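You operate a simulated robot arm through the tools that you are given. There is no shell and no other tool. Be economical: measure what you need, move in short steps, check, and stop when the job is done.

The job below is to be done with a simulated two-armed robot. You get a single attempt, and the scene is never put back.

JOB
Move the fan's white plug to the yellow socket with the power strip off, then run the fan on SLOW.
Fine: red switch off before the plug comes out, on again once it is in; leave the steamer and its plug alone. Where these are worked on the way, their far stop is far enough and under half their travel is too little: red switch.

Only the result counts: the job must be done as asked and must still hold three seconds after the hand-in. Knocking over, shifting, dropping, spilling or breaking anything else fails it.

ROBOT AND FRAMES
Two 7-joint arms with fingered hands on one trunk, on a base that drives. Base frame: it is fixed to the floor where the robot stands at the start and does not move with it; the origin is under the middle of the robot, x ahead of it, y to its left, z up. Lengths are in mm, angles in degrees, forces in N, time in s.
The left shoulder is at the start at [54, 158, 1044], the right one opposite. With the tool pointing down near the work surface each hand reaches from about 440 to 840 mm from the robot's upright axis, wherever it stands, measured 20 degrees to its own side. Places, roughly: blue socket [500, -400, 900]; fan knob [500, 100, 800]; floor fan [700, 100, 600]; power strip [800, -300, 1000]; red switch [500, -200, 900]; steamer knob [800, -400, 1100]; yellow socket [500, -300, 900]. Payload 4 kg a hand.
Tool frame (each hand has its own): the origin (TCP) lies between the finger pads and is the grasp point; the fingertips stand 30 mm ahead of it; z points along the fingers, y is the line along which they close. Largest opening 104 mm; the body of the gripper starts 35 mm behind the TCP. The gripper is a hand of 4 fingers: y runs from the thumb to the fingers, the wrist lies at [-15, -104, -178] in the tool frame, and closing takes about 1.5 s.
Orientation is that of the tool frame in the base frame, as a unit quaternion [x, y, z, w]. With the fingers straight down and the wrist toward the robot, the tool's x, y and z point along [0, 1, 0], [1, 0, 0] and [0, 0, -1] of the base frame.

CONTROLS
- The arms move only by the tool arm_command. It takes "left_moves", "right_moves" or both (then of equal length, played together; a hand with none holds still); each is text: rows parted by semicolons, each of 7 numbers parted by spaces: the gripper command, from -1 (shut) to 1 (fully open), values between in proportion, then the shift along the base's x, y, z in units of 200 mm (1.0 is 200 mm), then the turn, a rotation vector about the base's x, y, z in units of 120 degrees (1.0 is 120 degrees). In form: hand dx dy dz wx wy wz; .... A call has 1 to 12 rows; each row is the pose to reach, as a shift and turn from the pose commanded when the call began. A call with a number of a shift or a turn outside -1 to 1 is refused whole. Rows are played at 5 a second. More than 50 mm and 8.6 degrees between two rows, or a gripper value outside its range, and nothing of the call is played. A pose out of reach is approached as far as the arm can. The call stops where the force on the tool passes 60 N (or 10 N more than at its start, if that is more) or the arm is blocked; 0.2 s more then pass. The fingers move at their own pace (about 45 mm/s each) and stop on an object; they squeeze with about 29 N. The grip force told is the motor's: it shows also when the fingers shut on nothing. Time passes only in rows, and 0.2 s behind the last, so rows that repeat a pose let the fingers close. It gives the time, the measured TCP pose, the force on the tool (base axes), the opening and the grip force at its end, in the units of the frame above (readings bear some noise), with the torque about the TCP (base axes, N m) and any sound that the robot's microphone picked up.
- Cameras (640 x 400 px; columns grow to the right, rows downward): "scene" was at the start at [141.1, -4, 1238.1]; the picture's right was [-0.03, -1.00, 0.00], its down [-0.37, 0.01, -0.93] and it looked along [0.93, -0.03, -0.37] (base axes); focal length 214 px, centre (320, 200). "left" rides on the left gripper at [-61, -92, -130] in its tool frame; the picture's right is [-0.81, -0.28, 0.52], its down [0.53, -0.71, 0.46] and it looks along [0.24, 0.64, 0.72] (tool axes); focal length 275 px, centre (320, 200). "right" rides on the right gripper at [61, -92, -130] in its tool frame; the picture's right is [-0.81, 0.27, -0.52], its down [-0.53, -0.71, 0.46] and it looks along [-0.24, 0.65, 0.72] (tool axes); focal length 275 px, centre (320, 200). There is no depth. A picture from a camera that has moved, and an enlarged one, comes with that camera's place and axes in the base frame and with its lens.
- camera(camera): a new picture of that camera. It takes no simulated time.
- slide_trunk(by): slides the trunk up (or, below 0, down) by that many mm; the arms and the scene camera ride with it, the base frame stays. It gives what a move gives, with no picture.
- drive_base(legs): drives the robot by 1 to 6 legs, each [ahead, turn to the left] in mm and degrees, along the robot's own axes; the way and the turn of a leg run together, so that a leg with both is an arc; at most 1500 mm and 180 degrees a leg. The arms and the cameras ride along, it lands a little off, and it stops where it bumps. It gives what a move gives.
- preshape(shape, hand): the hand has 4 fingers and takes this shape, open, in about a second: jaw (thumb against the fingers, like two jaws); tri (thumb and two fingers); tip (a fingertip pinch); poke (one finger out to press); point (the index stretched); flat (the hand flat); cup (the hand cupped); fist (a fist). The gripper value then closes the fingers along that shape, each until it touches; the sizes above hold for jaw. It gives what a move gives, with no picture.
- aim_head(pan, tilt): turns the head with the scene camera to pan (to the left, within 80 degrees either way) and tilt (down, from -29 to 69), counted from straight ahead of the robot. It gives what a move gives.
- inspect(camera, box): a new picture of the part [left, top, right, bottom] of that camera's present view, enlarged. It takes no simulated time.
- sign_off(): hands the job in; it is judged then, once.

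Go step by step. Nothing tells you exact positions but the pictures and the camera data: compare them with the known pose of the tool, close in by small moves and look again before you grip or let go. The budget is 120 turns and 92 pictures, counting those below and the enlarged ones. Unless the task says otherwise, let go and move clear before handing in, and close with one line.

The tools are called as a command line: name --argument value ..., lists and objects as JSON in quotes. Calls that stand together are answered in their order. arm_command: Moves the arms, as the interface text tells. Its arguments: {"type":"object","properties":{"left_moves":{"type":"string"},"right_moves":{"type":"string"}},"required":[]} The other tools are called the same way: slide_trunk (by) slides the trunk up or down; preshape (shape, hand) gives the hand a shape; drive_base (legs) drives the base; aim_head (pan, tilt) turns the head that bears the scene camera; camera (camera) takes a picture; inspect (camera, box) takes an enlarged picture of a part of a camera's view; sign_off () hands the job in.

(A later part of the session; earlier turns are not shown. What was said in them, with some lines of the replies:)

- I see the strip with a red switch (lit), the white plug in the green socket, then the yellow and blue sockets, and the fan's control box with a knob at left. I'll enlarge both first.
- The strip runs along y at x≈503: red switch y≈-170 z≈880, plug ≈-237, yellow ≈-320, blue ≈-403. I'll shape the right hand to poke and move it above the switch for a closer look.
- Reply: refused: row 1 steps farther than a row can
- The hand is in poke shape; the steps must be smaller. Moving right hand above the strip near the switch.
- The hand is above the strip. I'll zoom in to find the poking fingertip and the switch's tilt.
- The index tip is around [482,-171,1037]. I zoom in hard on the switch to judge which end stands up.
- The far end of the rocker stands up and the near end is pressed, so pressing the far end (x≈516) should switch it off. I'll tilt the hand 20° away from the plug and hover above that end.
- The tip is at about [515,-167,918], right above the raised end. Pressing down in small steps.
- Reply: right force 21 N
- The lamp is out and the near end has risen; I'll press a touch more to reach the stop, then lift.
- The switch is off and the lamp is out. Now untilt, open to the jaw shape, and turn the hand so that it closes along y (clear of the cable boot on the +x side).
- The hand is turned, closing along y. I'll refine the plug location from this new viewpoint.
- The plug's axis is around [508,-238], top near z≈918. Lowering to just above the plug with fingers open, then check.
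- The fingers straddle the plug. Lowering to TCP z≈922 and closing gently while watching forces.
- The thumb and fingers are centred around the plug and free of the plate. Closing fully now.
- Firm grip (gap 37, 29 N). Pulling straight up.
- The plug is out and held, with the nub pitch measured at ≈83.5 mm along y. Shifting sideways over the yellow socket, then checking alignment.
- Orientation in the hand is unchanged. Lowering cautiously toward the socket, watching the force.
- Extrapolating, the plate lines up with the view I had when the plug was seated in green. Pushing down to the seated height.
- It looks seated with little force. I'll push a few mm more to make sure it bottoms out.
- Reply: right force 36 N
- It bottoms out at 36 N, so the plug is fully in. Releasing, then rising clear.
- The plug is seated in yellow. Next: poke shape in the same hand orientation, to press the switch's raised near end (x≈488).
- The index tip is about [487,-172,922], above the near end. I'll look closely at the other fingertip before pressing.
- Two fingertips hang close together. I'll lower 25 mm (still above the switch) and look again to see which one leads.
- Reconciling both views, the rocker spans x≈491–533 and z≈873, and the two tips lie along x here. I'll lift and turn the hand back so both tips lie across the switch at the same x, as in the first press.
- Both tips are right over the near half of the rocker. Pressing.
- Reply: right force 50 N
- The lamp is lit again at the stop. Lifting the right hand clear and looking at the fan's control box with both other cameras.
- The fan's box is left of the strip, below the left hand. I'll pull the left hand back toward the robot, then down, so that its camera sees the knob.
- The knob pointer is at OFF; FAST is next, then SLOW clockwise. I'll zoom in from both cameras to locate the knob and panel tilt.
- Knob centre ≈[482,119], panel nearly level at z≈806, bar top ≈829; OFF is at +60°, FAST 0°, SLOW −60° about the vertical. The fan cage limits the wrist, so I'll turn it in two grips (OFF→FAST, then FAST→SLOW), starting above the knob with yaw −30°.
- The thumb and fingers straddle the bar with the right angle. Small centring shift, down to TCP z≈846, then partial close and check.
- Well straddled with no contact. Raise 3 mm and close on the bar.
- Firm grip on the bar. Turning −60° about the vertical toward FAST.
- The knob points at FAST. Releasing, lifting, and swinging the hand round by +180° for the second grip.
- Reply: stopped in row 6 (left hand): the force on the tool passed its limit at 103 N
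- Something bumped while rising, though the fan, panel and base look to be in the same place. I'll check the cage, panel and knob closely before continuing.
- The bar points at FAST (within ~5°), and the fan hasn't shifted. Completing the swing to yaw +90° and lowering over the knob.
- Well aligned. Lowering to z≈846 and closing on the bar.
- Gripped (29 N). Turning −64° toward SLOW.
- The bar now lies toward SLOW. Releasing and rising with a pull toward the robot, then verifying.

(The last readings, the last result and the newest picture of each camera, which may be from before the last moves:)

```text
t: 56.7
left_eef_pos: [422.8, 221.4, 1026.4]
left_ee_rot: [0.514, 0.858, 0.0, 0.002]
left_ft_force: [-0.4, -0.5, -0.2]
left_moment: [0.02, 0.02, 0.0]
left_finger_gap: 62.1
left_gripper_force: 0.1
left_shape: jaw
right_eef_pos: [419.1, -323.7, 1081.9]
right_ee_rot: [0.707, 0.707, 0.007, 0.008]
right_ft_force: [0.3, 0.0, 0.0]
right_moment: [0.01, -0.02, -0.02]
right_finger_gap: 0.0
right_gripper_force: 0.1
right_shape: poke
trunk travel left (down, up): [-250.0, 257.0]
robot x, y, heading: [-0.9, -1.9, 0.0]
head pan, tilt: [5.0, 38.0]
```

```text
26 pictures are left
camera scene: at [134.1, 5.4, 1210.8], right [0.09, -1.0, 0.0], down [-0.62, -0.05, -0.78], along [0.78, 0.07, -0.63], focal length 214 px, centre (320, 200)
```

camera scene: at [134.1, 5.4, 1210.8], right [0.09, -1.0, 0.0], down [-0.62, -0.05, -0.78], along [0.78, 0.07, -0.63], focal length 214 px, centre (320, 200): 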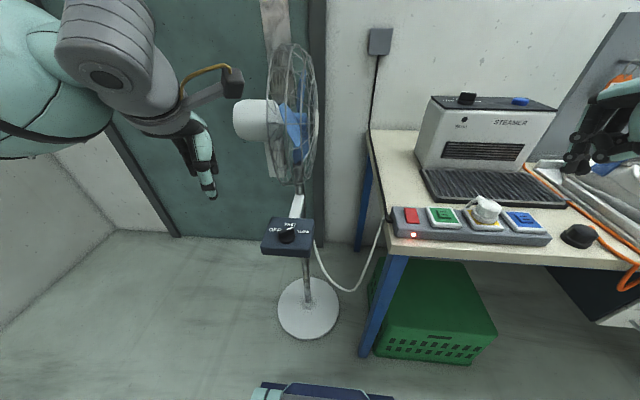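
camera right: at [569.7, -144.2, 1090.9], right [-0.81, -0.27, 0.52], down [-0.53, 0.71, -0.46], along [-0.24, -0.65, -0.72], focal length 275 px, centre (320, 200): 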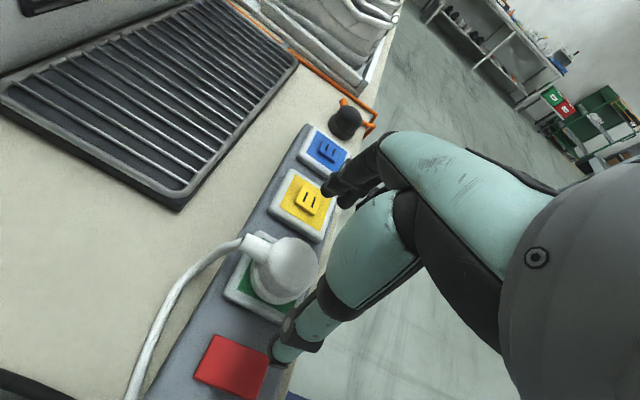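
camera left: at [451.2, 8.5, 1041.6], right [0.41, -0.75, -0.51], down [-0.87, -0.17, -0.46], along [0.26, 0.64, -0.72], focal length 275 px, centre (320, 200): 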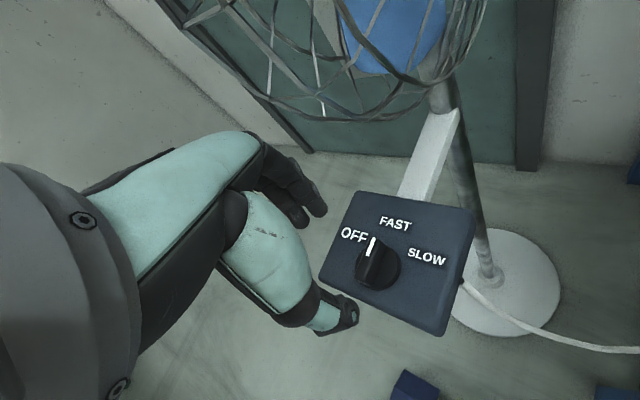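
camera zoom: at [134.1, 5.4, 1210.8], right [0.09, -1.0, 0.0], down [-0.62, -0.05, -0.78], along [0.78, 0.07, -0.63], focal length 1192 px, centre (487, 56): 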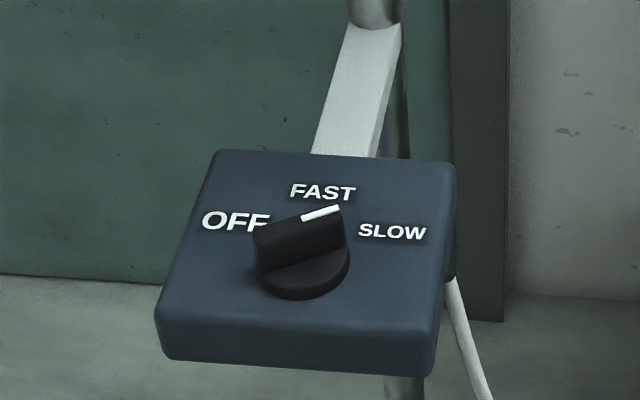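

The mark is at −60°, exactly on SLOW. I'll verify that the fan turns with two pictures a short time apart, and check the strip.

inspect --camera "scene" --box '[220, 30, 340, 200]'

arm_command --left_moves "0.2 0 0 0 0 0 0;0.2 0 0 0 0 0 0"

inspect --camera "scene" --box '[220, 30, 340, 200]'

inspect --camera "scene" --box '[380, 190, 560, 260]'

```text
2.35 times, centred on (280, 115) of scene
camera zoom: at [134.1, 5.4, 1210.8], right [0.09, -1.0, 0.0], down [-0.62, -0.05, -0.78], along [0.78, 0.07, -0.63], focal length 505 px, centre (414, 400)
```

zoom: 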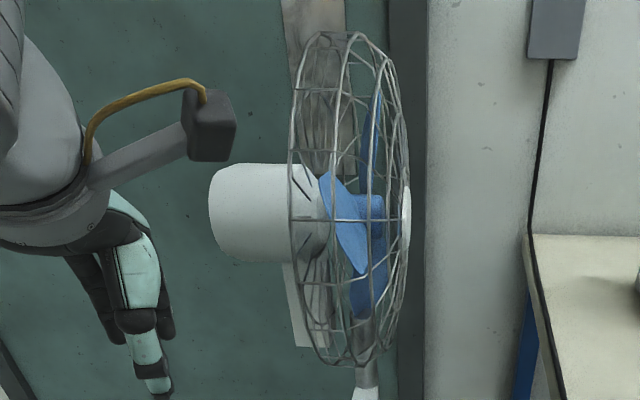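

```text
t: 57.3
left_eef_pos: [423.0, 220.5, 1025.8]
left_ee_rot: [0.514, 0.858, 0.0, 0.001]
left_ft_force: [0.4, 0.4, 0.9]
left_moment: [0.0, -0.02, -0.03]
left_finger_gap: 61.9
left_gripper_force: 0.0
left_shape: jaw
right_eef_pos: [418.8, -321.6, 1081.8]
right_ee_rot: [0.707, 0.707, 0.006, 0.01]
right_ft_force: [-0.5, -0.8, 0.1]
right_moment: [0.0, -0.01, -0.03]
right_finger_gap: 0.1
right_gripper_force: 0.1
right_shape: poke
trunk travel left (down, up): [-250.0, 257.0]
robot x, y, heading: [-2.1, -0.0, -0.2]
head pan, tilt: [5.0, 38.0]
```

```text
2.35 times, centred on (280, 115) of scene
camera zoom: at [133.5, 6.1, 1210.9], right [0.09, -1.0, 0.0], down [-0.62, -0.05, -0.78], along [0.78, 0.07, -0.63], focal length 505 px, centre (414, 400)
```

zoom: 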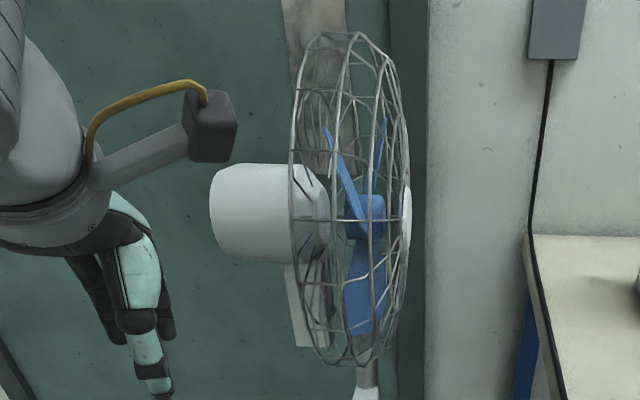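

```text
3.56 times, centred on (470, 225) of scene
camera zoom: at [133.5, 6.1, 1210.9], right [0.09, -1.0, 0.0], down [-0.62, -0.05, -0.78], along [0.78, 0.07, -0.63], focal length 763 px, centre (-213, 111)
```

zoom: 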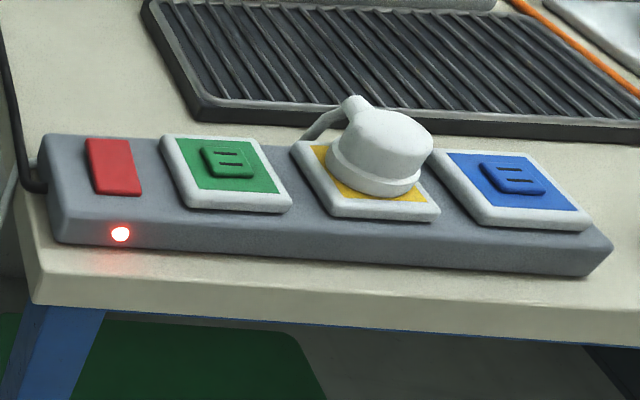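

The fan blades are turning, the knob is on SLOW, the plug is in the yellow socket and the strip's lamp is lit. Both hands are clear, so I'm handing in.

sign_off

```text
The job is handed in.
```

The white plug was moved to the yellow socket with the strip switched off, the strip is back on, and the fan is running on SLOW; the left hand bumped something once (103 N) near the fan, but the fan did not look shifted in the pictures.
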